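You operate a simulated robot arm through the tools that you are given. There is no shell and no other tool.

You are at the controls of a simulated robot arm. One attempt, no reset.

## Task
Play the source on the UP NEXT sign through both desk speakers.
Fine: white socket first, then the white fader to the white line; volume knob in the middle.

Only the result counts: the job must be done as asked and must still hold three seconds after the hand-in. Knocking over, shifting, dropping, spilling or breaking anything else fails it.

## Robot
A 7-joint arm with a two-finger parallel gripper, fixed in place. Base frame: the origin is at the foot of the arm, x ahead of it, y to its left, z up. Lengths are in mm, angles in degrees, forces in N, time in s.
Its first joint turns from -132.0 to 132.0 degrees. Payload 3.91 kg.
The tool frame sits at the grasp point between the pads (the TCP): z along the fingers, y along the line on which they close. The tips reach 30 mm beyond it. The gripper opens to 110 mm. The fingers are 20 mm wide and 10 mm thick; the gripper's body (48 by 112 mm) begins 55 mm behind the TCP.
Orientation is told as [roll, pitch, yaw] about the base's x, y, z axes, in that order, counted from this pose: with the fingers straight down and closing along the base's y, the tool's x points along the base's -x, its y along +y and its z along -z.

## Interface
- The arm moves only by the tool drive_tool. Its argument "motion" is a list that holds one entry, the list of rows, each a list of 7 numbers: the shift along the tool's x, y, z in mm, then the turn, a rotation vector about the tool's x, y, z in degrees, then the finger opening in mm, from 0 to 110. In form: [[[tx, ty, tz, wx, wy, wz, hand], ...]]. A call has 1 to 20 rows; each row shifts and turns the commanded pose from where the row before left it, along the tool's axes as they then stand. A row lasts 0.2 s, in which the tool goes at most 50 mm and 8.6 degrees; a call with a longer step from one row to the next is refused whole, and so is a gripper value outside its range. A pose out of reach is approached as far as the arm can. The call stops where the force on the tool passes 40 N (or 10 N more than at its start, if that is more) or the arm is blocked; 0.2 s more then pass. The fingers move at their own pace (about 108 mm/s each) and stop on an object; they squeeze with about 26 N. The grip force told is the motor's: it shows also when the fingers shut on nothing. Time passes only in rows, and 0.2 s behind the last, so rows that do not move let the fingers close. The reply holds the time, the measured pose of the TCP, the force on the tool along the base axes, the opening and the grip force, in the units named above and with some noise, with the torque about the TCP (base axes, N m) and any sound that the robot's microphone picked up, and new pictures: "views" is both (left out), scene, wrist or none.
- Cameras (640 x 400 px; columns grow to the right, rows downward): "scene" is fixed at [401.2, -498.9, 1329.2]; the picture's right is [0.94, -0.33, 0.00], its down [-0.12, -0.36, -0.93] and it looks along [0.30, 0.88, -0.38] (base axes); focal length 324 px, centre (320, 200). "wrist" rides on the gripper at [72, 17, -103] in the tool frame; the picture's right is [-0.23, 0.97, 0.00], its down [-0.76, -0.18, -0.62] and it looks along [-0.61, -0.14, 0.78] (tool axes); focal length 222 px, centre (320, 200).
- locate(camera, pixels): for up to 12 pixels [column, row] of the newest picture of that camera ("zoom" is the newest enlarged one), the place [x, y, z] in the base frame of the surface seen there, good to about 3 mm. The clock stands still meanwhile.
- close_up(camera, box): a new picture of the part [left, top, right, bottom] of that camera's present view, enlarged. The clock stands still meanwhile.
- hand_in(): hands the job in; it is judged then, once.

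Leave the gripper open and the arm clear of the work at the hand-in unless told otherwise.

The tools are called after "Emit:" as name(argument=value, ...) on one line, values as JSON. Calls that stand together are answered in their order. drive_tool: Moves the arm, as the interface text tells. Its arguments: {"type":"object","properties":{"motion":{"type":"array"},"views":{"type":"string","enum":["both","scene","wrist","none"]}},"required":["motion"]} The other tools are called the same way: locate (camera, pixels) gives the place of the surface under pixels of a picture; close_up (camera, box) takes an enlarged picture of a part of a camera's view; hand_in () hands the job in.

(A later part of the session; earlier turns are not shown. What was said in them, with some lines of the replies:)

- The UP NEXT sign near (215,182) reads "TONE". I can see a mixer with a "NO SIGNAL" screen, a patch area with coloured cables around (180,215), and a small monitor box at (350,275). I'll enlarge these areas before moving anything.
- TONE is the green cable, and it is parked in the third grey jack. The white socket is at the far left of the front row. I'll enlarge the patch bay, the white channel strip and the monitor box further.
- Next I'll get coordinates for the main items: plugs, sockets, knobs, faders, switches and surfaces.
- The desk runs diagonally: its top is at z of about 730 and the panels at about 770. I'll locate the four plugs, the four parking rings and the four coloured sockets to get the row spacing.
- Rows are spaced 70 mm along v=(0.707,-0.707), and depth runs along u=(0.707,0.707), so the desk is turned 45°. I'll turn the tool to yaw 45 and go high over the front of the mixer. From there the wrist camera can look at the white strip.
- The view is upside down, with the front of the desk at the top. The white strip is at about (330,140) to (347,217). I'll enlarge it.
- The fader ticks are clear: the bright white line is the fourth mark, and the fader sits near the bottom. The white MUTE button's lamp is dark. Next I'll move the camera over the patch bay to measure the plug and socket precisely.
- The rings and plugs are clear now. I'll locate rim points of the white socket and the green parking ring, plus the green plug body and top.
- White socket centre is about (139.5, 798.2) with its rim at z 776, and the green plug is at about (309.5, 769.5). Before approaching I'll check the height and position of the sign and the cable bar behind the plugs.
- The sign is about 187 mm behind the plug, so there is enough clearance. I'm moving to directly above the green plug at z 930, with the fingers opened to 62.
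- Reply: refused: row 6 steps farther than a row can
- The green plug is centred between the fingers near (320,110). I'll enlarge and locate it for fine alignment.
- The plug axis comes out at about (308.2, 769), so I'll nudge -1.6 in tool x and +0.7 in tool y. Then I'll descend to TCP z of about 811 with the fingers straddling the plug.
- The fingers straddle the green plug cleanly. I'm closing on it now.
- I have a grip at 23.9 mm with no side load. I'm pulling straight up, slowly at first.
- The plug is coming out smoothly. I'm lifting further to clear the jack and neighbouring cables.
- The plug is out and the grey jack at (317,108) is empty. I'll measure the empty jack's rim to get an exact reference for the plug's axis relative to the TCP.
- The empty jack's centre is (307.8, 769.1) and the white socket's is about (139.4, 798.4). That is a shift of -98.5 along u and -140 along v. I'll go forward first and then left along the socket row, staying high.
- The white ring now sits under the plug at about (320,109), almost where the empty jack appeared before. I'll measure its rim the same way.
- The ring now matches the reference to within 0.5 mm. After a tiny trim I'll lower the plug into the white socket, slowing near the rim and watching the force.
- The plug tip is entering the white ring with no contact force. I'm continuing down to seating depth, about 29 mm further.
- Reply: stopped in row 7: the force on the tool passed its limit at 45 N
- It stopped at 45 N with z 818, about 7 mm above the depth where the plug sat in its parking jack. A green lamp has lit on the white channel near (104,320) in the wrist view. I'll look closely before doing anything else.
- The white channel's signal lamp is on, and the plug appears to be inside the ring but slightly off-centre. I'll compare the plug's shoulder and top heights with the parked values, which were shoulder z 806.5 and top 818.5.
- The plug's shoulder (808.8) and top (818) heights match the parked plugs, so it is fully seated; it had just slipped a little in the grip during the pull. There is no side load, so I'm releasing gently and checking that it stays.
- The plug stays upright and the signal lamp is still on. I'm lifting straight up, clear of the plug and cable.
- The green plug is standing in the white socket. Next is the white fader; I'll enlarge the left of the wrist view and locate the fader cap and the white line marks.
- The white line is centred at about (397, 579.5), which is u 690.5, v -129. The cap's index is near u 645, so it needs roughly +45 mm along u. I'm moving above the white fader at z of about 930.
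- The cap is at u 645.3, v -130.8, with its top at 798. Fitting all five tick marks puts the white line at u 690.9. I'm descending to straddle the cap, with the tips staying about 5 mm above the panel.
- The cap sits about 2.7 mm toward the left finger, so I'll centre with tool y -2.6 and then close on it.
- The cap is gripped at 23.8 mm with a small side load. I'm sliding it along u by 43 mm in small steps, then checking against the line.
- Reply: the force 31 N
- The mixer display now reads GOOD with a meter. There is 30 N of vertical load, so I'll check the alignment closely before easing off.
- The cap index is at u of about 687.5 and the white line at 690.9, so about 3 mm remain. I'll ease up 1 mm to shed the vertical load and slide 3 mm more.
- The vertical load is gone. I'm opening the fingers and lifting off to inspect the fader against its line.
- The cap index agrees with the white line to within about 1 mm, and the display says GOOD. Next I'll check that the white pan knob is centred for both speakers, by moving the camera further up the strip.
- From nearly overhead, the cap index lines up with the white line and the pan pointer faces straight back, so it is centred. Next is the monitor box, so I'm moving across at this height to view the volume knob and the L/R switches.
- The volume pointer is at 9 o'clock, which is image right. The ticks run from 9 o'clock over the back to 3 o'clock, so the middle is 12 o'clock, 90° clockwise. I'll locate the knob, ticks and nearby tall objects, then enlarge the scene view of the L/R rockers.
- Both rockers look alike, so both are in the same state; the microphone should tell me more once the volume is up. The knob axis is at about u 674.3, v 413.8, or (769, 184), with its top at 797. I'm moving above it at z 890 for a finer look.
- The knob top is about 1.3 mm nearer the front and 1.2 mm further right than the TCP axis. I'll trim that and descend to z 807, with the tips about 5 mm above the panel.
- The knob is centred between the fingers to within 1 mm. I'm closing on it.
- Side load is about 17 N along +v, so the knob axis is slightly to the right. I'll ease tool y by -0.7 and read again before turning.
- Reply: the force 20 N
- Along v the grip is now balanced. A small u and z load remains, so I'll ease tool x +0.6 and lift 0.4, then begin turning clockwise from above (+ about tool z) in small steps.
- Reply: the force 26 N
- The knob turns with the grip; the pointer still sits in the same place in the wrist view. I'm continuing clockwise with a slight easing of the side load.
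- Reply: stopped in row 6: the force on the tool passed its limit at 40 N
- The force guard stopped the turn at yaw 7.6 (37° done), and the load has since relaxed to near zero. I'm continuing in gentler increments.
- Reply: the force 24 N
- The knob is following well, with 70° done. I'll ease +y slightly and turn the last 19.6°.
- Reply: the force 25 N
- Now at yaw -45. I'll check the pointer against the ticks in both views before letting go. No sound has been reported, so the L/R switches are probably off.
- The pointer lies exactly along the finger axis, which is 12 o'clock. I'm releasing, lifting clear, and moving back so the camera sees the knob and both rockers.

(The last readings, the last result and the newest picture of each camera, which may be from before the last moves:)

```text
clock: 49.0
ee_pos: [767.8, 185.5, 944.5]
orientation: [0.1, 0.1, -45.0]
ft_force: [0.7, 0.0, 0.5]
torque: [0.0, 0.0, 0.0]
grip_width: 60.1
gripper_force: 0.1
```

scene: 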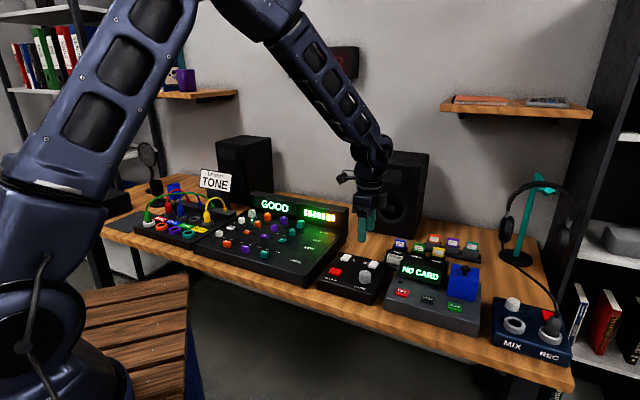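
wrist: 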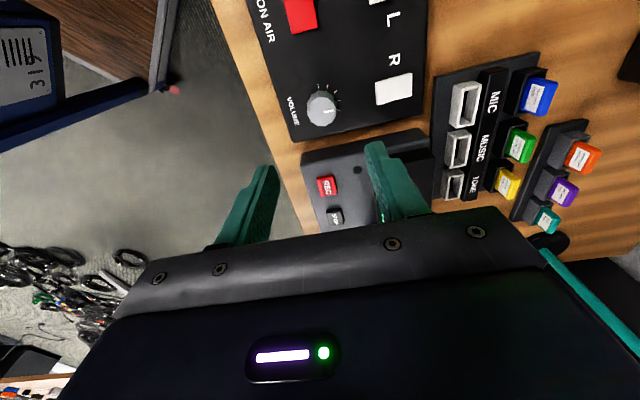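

Emit:
close_up(camera="wrist", box=[280, 80, 360, 130])

Emit:
close_up(camera="scene", box=[325, 245, 389, 285])

Emit:
close_up(camera="scene", box=[330, 250, 362, 270])

Emit:
close_up(camera="scene", box=[360, 255, 392, 275])

```text
8.00 times, centred on (320, 105) of wrist
```

zoom: 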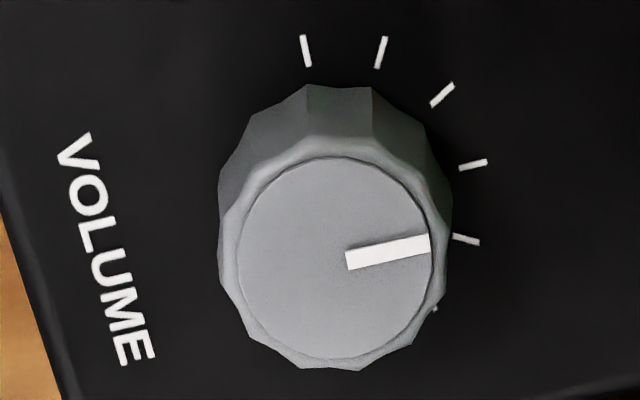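

```text
10.00 times, centred on (357, 265) of scene
```

zoom: 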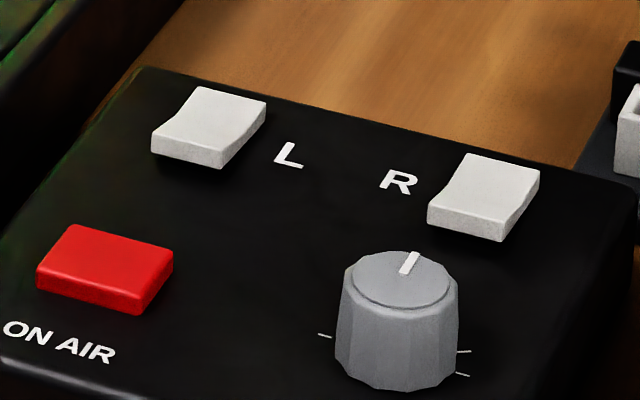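

```text
16.00 times, centred on (346, 260) of scene
```

zoom: 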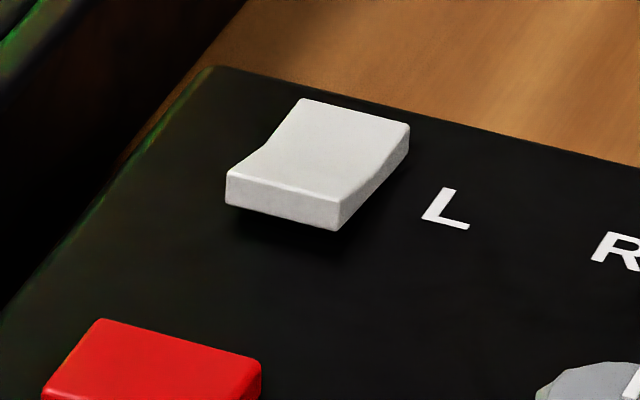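

```text
16.00 times, centred on (376, 265) of scene
```

zoom: 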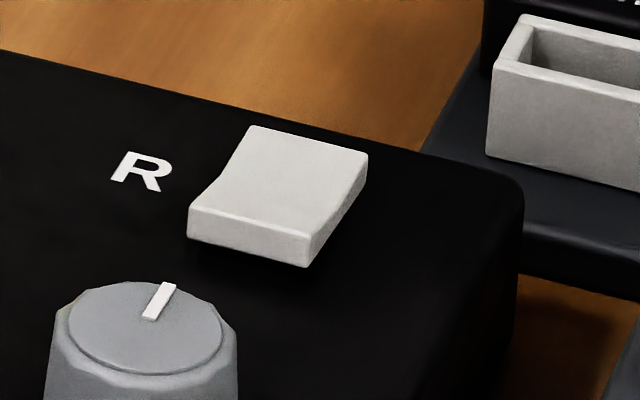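

The volume pointer is within 1° of the middle tick. The rockers both look pressed at the back with the front ends raised. I'll listen for a moment with no motion and look at both speakers.

Emit:
drive_tool(motion=[[[0, 0, 0, 0, 0, 0, 60], [0, 0, 0, 0, 0, 0, 60], [0, 0, 0, 0, 0, 0, 60]]], views="scene")

Emit:
close_up(camera="scene", box=[360, 145, 440, 245])

Emit:
close_up(camera="scene", box=[200, 130, 280, 200])

Emit:
close_up(camera="scene", box=[190, 185, 350, 285])

```text
clock: 49.8
ee_pos: [767.2, 185.9, 943.4]
orientation: [0.1, 0.2, -45.1]
ft_force: [0.6, -0.6, -0.4]
torque: [-0.01, 0.01, 0.01]
grip_width: 60.2
gripper_force: 0.1
```

scene: 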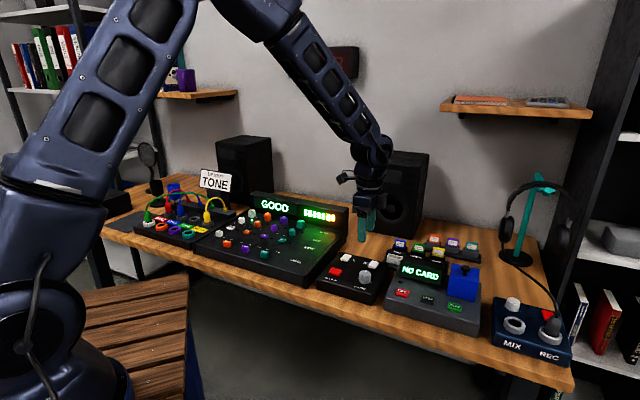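

```text
4.00 times, centred on (400, 195) of scene
```

zoom: 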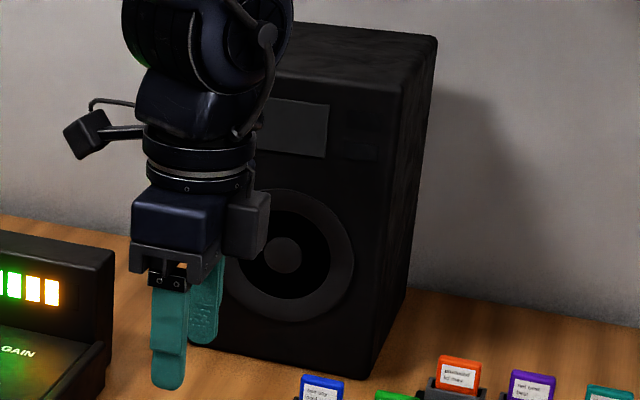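

```text
5.71 times, centred on (240, 165) of scene
```

zoom: 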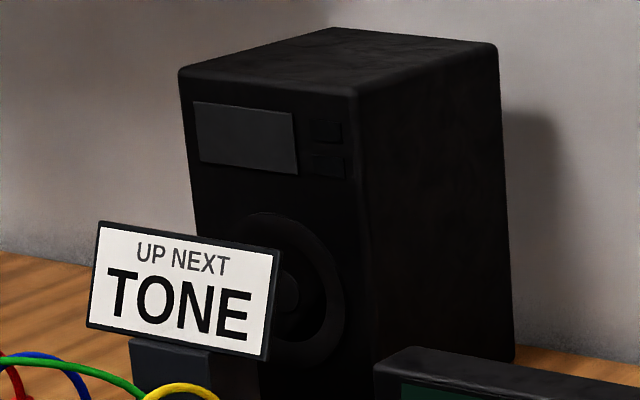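

```text
4.00 times, centred on (270, 235) of scene
```

zoom: 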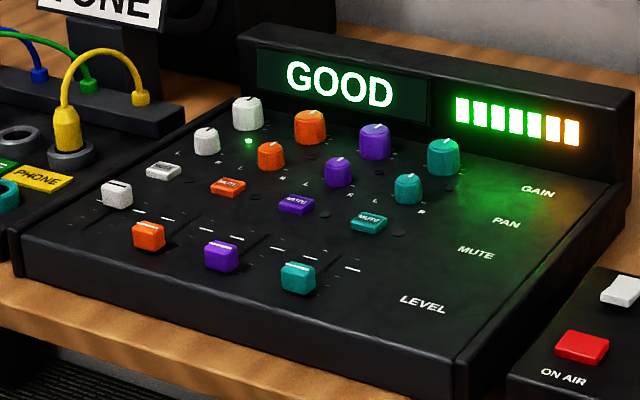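

The speaker displays are dark and there is no sound, so both L and R switches are off. The hint didn't mention these, but both speakers must play. I'm moving the camera over to measure the rockers before pressing their raised front ends.

Emit:
drive_tool(motion=[[[34, 20.75, 0, 0, 0, 0, 40], [34, 20.75, 0, 0, 0, 0, 20], [34, 20.75, 0, 0, 0, 0, 0], [34, 20.75, 0, 0, 0, 0, 0], [0, 0, 0, 0, 0, 0, 0]]], views="both")

```text
clock: 51.0
ee_pos: [730.8, 341.0, 944.6]
orientation: [0.1, 0.2, -44.9]
ft_force: [0.1, 0.4, -0.9]
torque: [0.01, -0.06, 0.02]
grip_width: 0.1
gripper_force: 25.6
```

scene: 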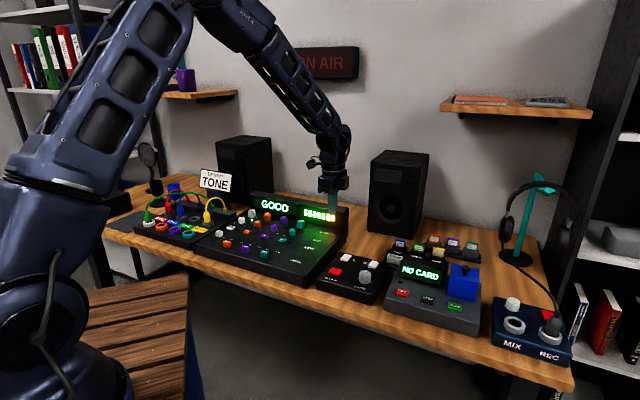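
wrist: 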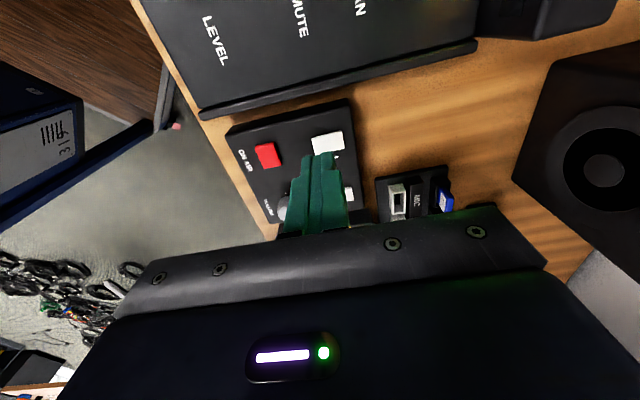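

Emit:
close_up(camera="wrist", box=[288, 115, 368, 165])

```text
8.00 times, centred on (328, 140) of wrist
```

zoom: 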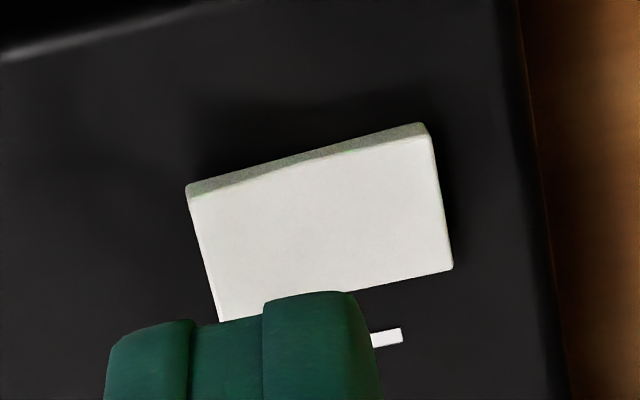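

Emit:
locate(camera="zoom", pixels=[[200, 205], [210, 240], [220, 290], [240, 220], [310, 180], [320, 220], [330, 270], [400, 150], [425, 145], [430, 200], [440, 255], [350, 60]])

Emit:
locate(camera="scene", pixels=[[341.8, 259.4], [344.5, 260], [346.5, 260.8], [346.3, 257.5], [348, 258.5], [350, 252.5], [347, 252], [345.8, 255], [370.5, 268.8], [374.5, 269.8], [375.5, 266], [377, 263.8]])

```text
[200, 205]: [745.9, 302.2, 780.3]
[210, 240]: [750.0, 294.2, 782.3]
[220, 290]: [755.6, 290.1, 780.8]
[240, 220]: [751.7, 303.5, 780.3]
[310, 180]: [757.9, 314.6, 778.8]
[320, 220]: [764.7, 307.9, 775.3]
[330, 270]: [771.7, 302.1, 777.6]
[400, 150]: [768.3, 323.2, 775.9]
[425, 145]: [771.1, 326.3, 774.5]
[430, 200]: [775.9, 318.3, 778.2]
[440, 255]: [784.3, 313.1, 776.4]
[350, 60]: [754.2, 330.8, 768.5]
```

```text
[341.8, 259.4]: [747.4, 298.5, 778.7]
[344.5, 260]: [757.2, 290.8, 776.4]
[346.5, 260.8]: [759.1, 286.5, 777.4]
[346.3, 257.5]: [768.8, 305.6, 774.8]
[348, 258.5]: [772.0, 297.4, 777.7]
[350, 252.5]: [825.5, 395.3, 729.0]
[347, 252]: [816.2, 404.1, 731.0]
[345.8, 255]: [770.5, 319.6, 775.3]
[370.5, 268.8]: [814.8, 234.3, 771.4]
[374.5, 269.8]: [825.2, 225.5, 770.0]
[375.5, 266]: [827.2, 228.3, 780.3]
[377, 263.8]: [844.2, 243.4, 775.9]
```

The L rocker spans u 739–776 and v 312–334. Its front end is raised (z 781) and its back is down (775.5). I'm moving the closed fingertips above the front end at u 743, v 323, first to z 830.

Emit:
drive_tool(motion=[[[-23.7, -7.5, 0, 0, 0, 0, 0], [-23.7, -7.4, 0, 0, 0, 0, 0], [0, 0, 40, 0, 0, 0, 0], [0, 0, 40, 0, 0, 0, 0], [0, 0, 25, 0, 0, 0, 0], [0, 0, 9, 0, 0, 0, 0], [0, 0, 0, 0, 0, 0, 0]]], views="both")

```text
clock: 52.6
ee_pos: [753.5, 295.8, 831.5]
orientation: [0.1, 0.2, -45.0]
ft_force: [-0.2, 0.2, 0.5]
torque: [-0.02, -0.02, -0.02]
grip_width: 0.1
gripper_force: 25.8
```

scene: 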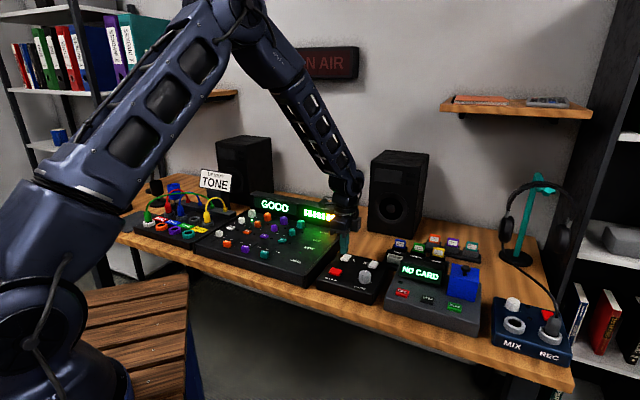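
wrist: 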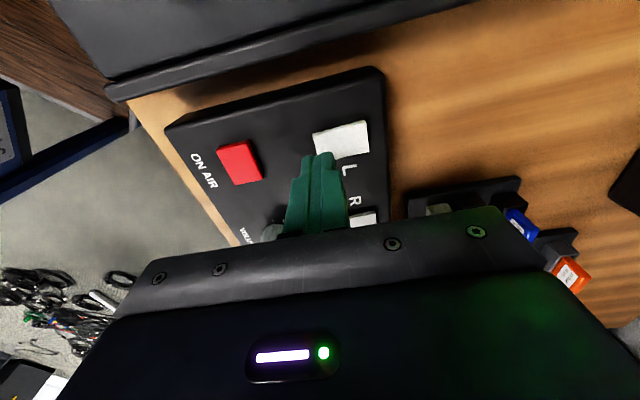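

Emit:
close_up(camera="wrist", box=[280, 105, 392, 175])

```text
5.71 times, centred on (336, 140) of wrist
```

zoom: 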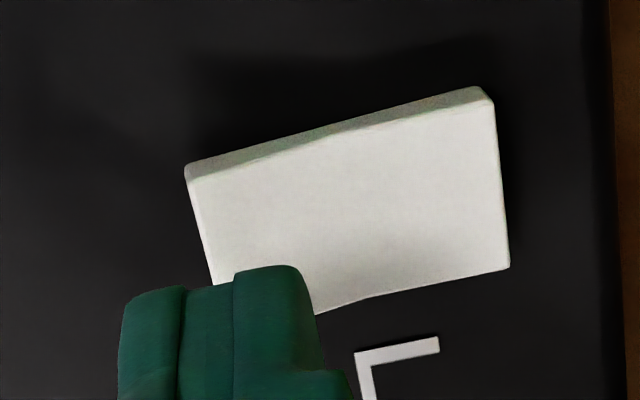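

The fingertips are over the front end, laterally centred. I'll nudge +2 mm along u and press down gently.

Emit:
drive_tool(motion=[[[0, 2, 8, 0, 0, 0, 0], [0, 0, 6, 0, 0, 0, 0], [0, 0, 4, 0, 0, 0, 0], [0, 0, 3, 0, 0, 0, 0], [0, 0, 2, 0, 0, 0, 0], [0, 0, 1.5, 0, 0, 0, 0], [0, 0, 0, 0, 0, 0, 0]]], views="both")

```text
clock: 54.2
ee_pos: [754.1, 296.8, 806.8]
orientation: [0.2, 0.2, -45.1]
ft_force: [-6.8, -2.8, 27.7]
torque: [0.05, -0.02, 0.04]
grip_width: 0.0
gripper_force: 25.5
```

scene: 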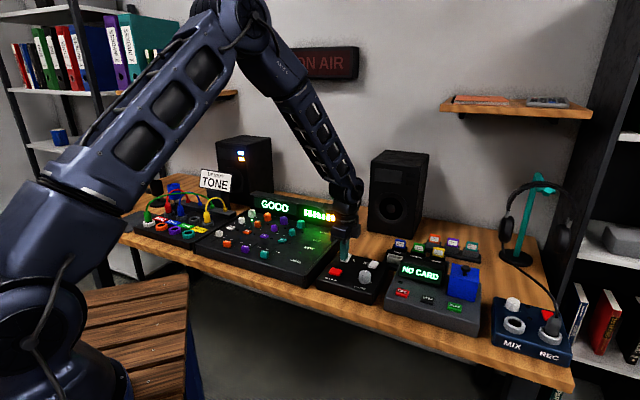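
wrist: 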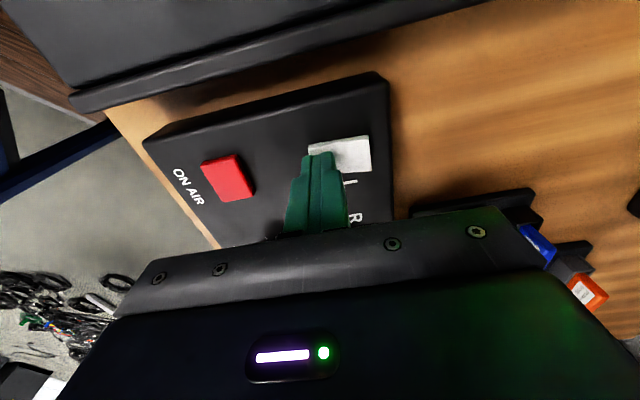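

The left speaker's display lit up near (240,155), so L is on. I'm lifting off and then moving 92 mm along v to above the R rocker's front end.

Emit:
drive_tool(motion=[[[0, 0, -5, 0, 0, 0, 0], [0, 0, -15, 0, 0, 0, 0], [0, 0, -20, 0, 0, 0, 0], [-22, 0, 0, 0, 0, 0, 0], [-25, 0, 0, 0, 0, 0, 0], [-25, 0, 0, 0, 0, 0, 0], [-19, 0, 0, 0, 0, 0, 0], [0, 0, 0, 0, 0, 0, 0]]], views="both")

Emit:
close_up(camera="scene", box=[200, 125, 296, 185])

Emit:
close_up(camera="wrist", box=[280, 105, 392, 175])

```text
clock: 56.0
ee_pos: [820.4, 232.5, 844.7]
orientation: [0.1, 0.2, -45.0]
ft_force: [0.7, 0.5, 0.0]
torque: [0.0, 0.03, 0.01]
grip_width: 0.1
gripper_force: 26.0
```

scene: 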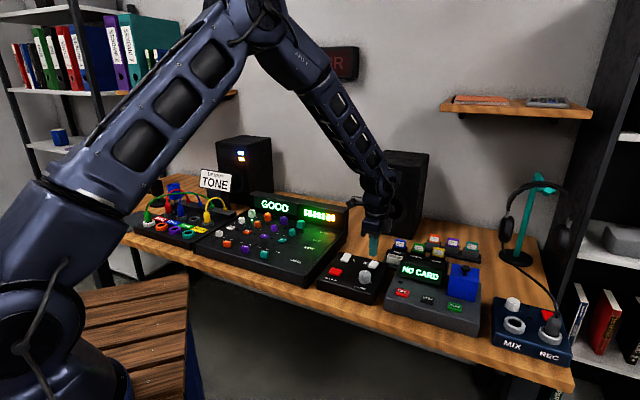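
wrist: 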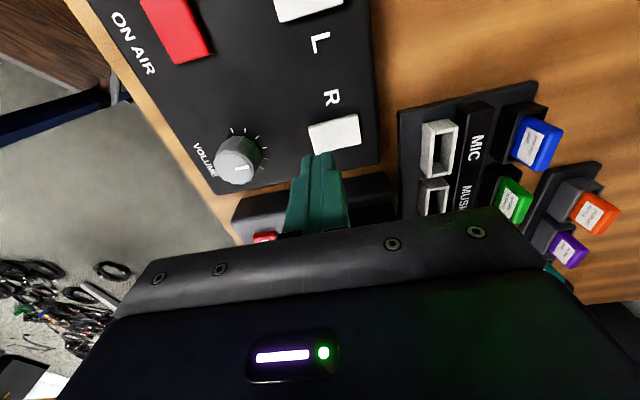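

```text
6.67 times, centred on (248, 155) of scene
```

zoom: 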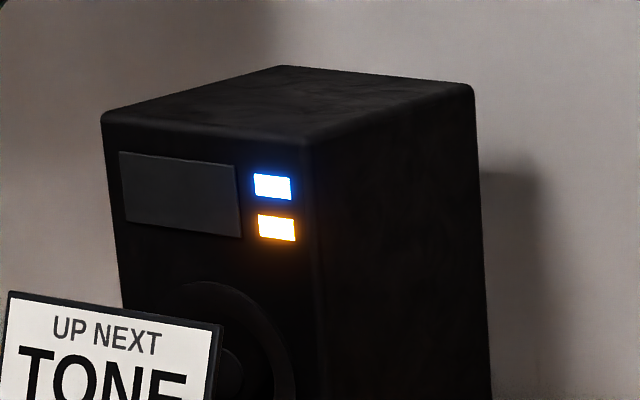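

```text
5.71 times, centred on (336, 140) of wrist
```

zoom: 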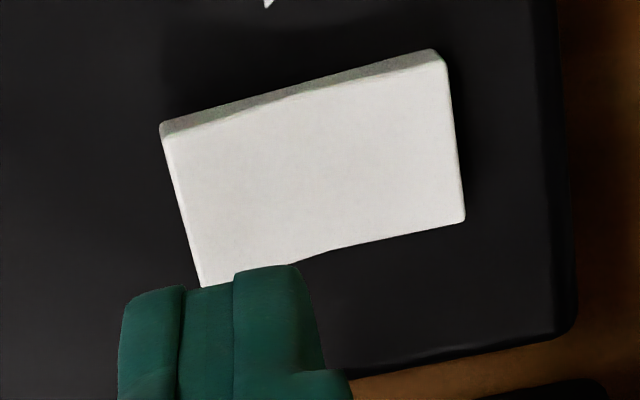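

The left speaker now shows a blue and an amber light. The R rocker's front end is just under the fingertips and well centred. I'll nudge -2.5 mm along u and press down the same way.

Emit:
drive_tool(motion=[[[0, -2.5, 10, 0, 0, 0, 0], [0, 0, 10, 0, 0, 0, 0], [0, 0, 7, 0, 0, 0, 0], [0, 0, 4, 0, 0, 0, 0], [0, 0, 3, 0, 0, 0, 0], [0, 0, 2, 0, 0, 0, 0], [0, 0, 1.5, 0, 0, 0, 0], [0, 0, 0, 0, 0, 0, 0]]], views="both")

```text
clock: 57.8
ee_pos: [818.3, 231.5, 808.4]
orientation: [0.1, 0.3, -45.1]
ft_force: [-0.3, -1.1, 1.1]
torque: [-0.06, -0.01, -0.01]
grip_width: 0.0
gripper_force: 26.0
```

scene: 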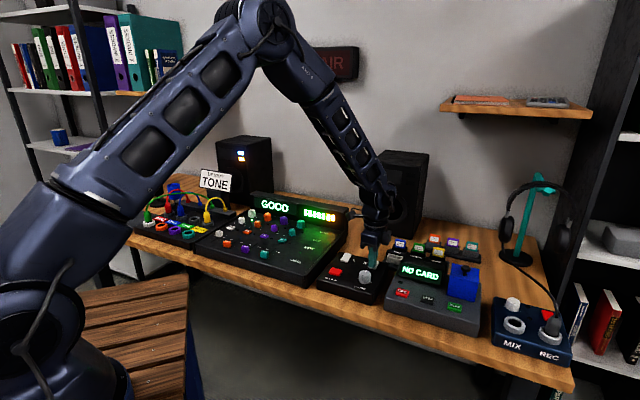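
wrist: 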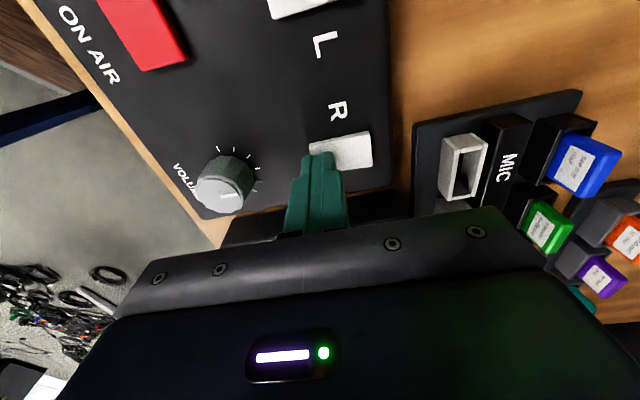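

There's almost no force at z 808, so I'm pressing a little further down.

Emit:
drive_tool(motion=[[[0, 0, 1, 0, 0, 0, 0], [0, 0, 1, 0, 0, 0, 0], [0, 0, 0.7, 0, 0, 0, 0], [0, 0, 0, 0, 0, 0, 0]]], views="both")

```text
clock: 58.8
ee_pos: [818.4, 231.9, 807.4]
orientation: [0.1, 0.2, -45.0]
ft_force: [0.1, -0.4, 18.9]
torque: [0.09, -0.17, -0.04]
grip_width: 0.0
gripper_force: 26.6
```

scene: 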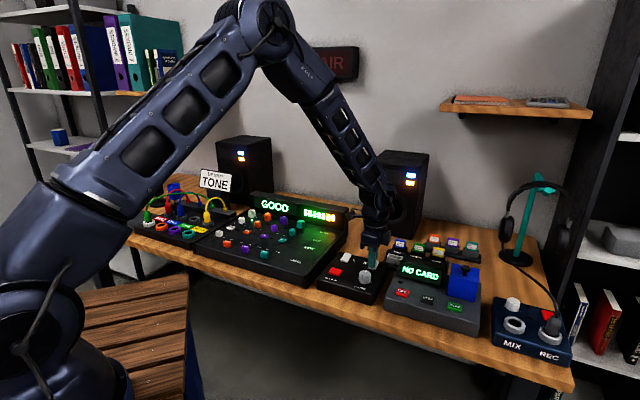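
wrist: 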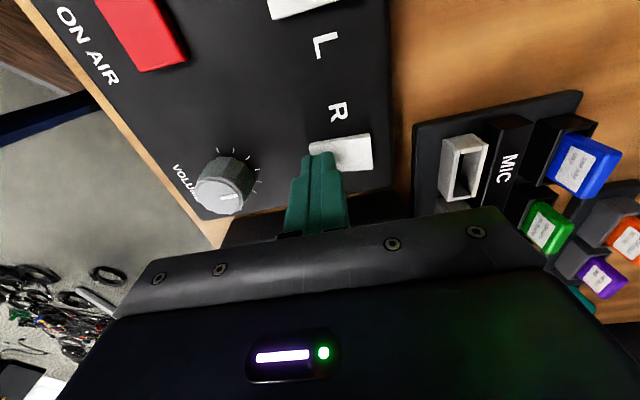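

The right speaker's lights at (409,180) are now on too. I'm lifting off and backing the arm up and away from the work, with the fingers opening once clear.

Emit:
drive_tool(motion=[[[0, 0, -5, 0, 0, 0, 0], [0, 0, -20, 0, 0, 0, 0], [0, 0, -35, 0, 0, 0, 0], [0, 0, -45, 0, 0, 0, 0], [0, 0, -45, 0, 0, 0, 0], [0, 0, -40, 0, 0, 0, 30], [0, -25, -30, 0, 0, 0, 60], [0, -40, -20, 0, 0, 0, 90], [0, -45, -10, 0, 0, 0, 110], [0, -45, 0, 0, 0, 0, 110], [0, -40, 0, 0, 0, 0, 110], [0, 0, 0, 0, 0, 0, 110]]], views="both")

```text
clock: 61.4
ee_pos: [678.9, 92.3, 1052.6]
orientation: [0.1, 0.2, -45.0]
ft_force: [-0.3, 0.0, 0.4]
torque: [0.02, -0.01, 0.01]
grip_width: 110.0
gripper_force: 0.0
```

scene: 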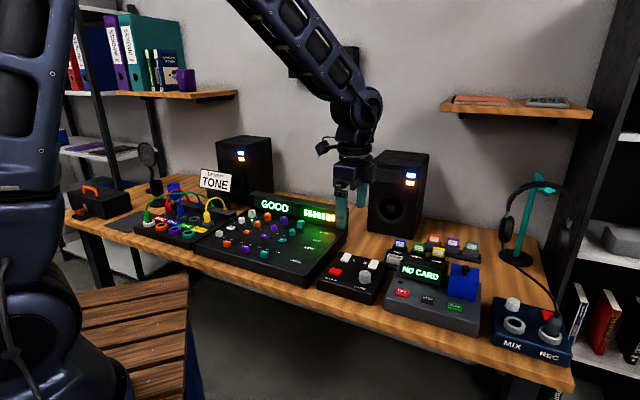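
wrist: 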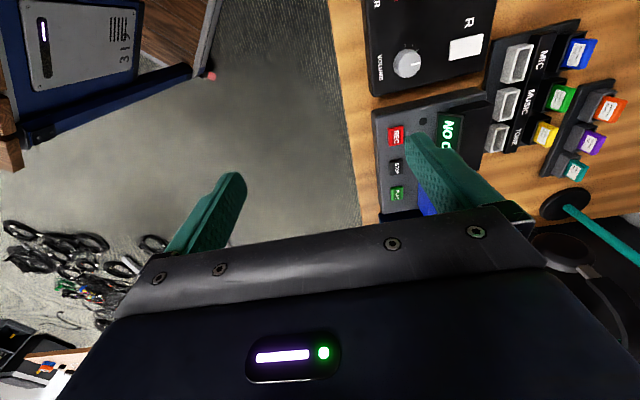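

Both speakers show lights and the arm is clear. I'll take a last close look at the plug, white channel, volume knob, rockers and both speakers before handing in.

Emit:
close_up(camera="scene", box=[120, 180, 248, 260])

Emit:
close_up(camera="scene", box=[200, 190, 360, 290])

Emit:
close_up(camera="scene", box=[325, 245, 389, 285])

Emit:
close_up(camera="scene", box=[200, 125, 440, 235])

```text
5.00 times, centred on (184, 220) of scene
```

zoom: 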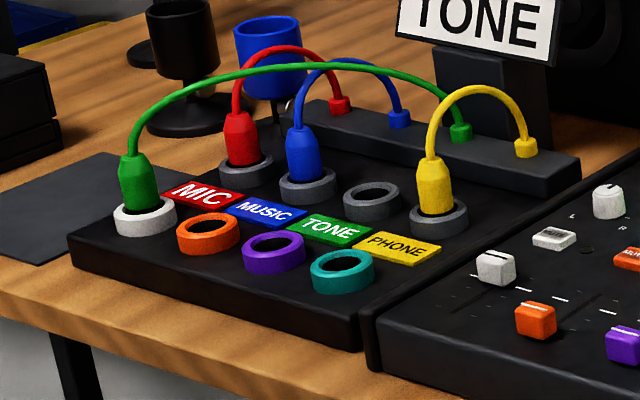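

```text
4.00 times, centred on (280, 240) of scene
```

zoom: 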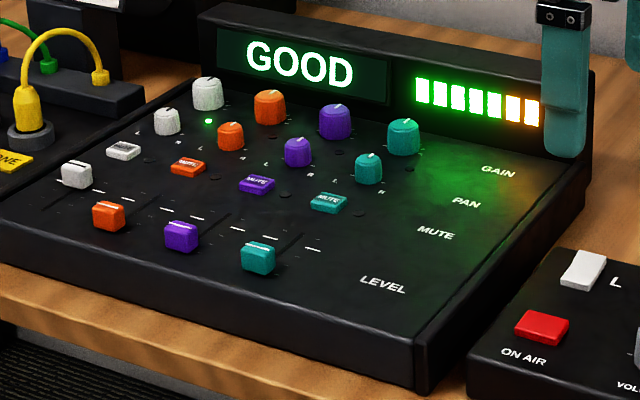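

```text
10.00 times, centred on (357, 265) of scene
```

zoom: 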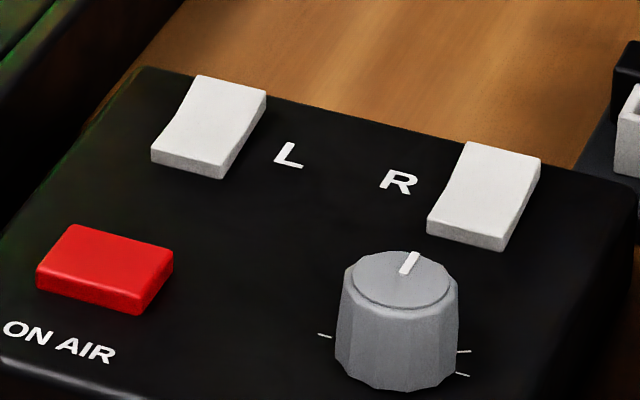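

```text
2.67 times, centred on (320, 180) of scene
```

zoom: 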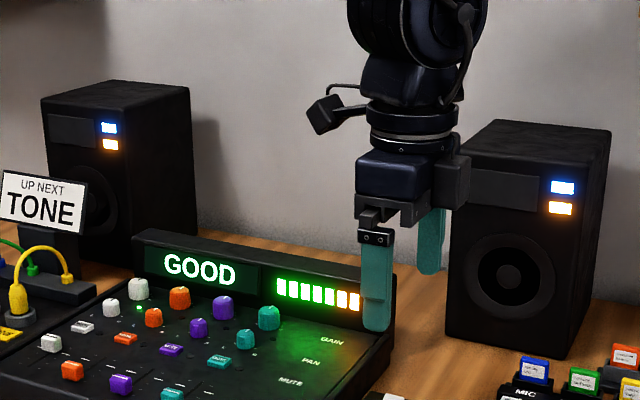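

The green TONE plug is in the white socket, the fader is on the white line and the display reads GOOD. Volume is at the middle, and both speakers show the same blue and amber lights, though no sound was ever reported. Nothing else looks disturbed and the gripper is open and clear, so I'm handing in.

Emit:
hand_in()

```text
The job is handed in.
```

The job is handed in: the TONE source is patched through to both desk speakers. The replies never listed any sound, so the evidence that it is playing is the lights and the mixer display.

- **Source:** the green TONE plug is seated in the white socket, and the white channel's signal lamp is on.
- **Fader:** the white fader was moved after the plug went in and sits within about 1 mm of the white line. The mixer display changed from NO SIGNAL to GOOD.
- **Pan and mute:** the white pan knob was already centred and the white mute lamp was dark, so I left both alone.
- **Volume:** I turned the knob from its lowest mark to the middle tick.
- **Speakers:** the speaker lights were dark at first, so I pressed the L and R switches on the small monitor box, which your note didn't mention. Each speaker now shows a blue and an amber light.

Nothing else looked disturbed in the last pictures. The gripper is open and the arm is clear of the work.
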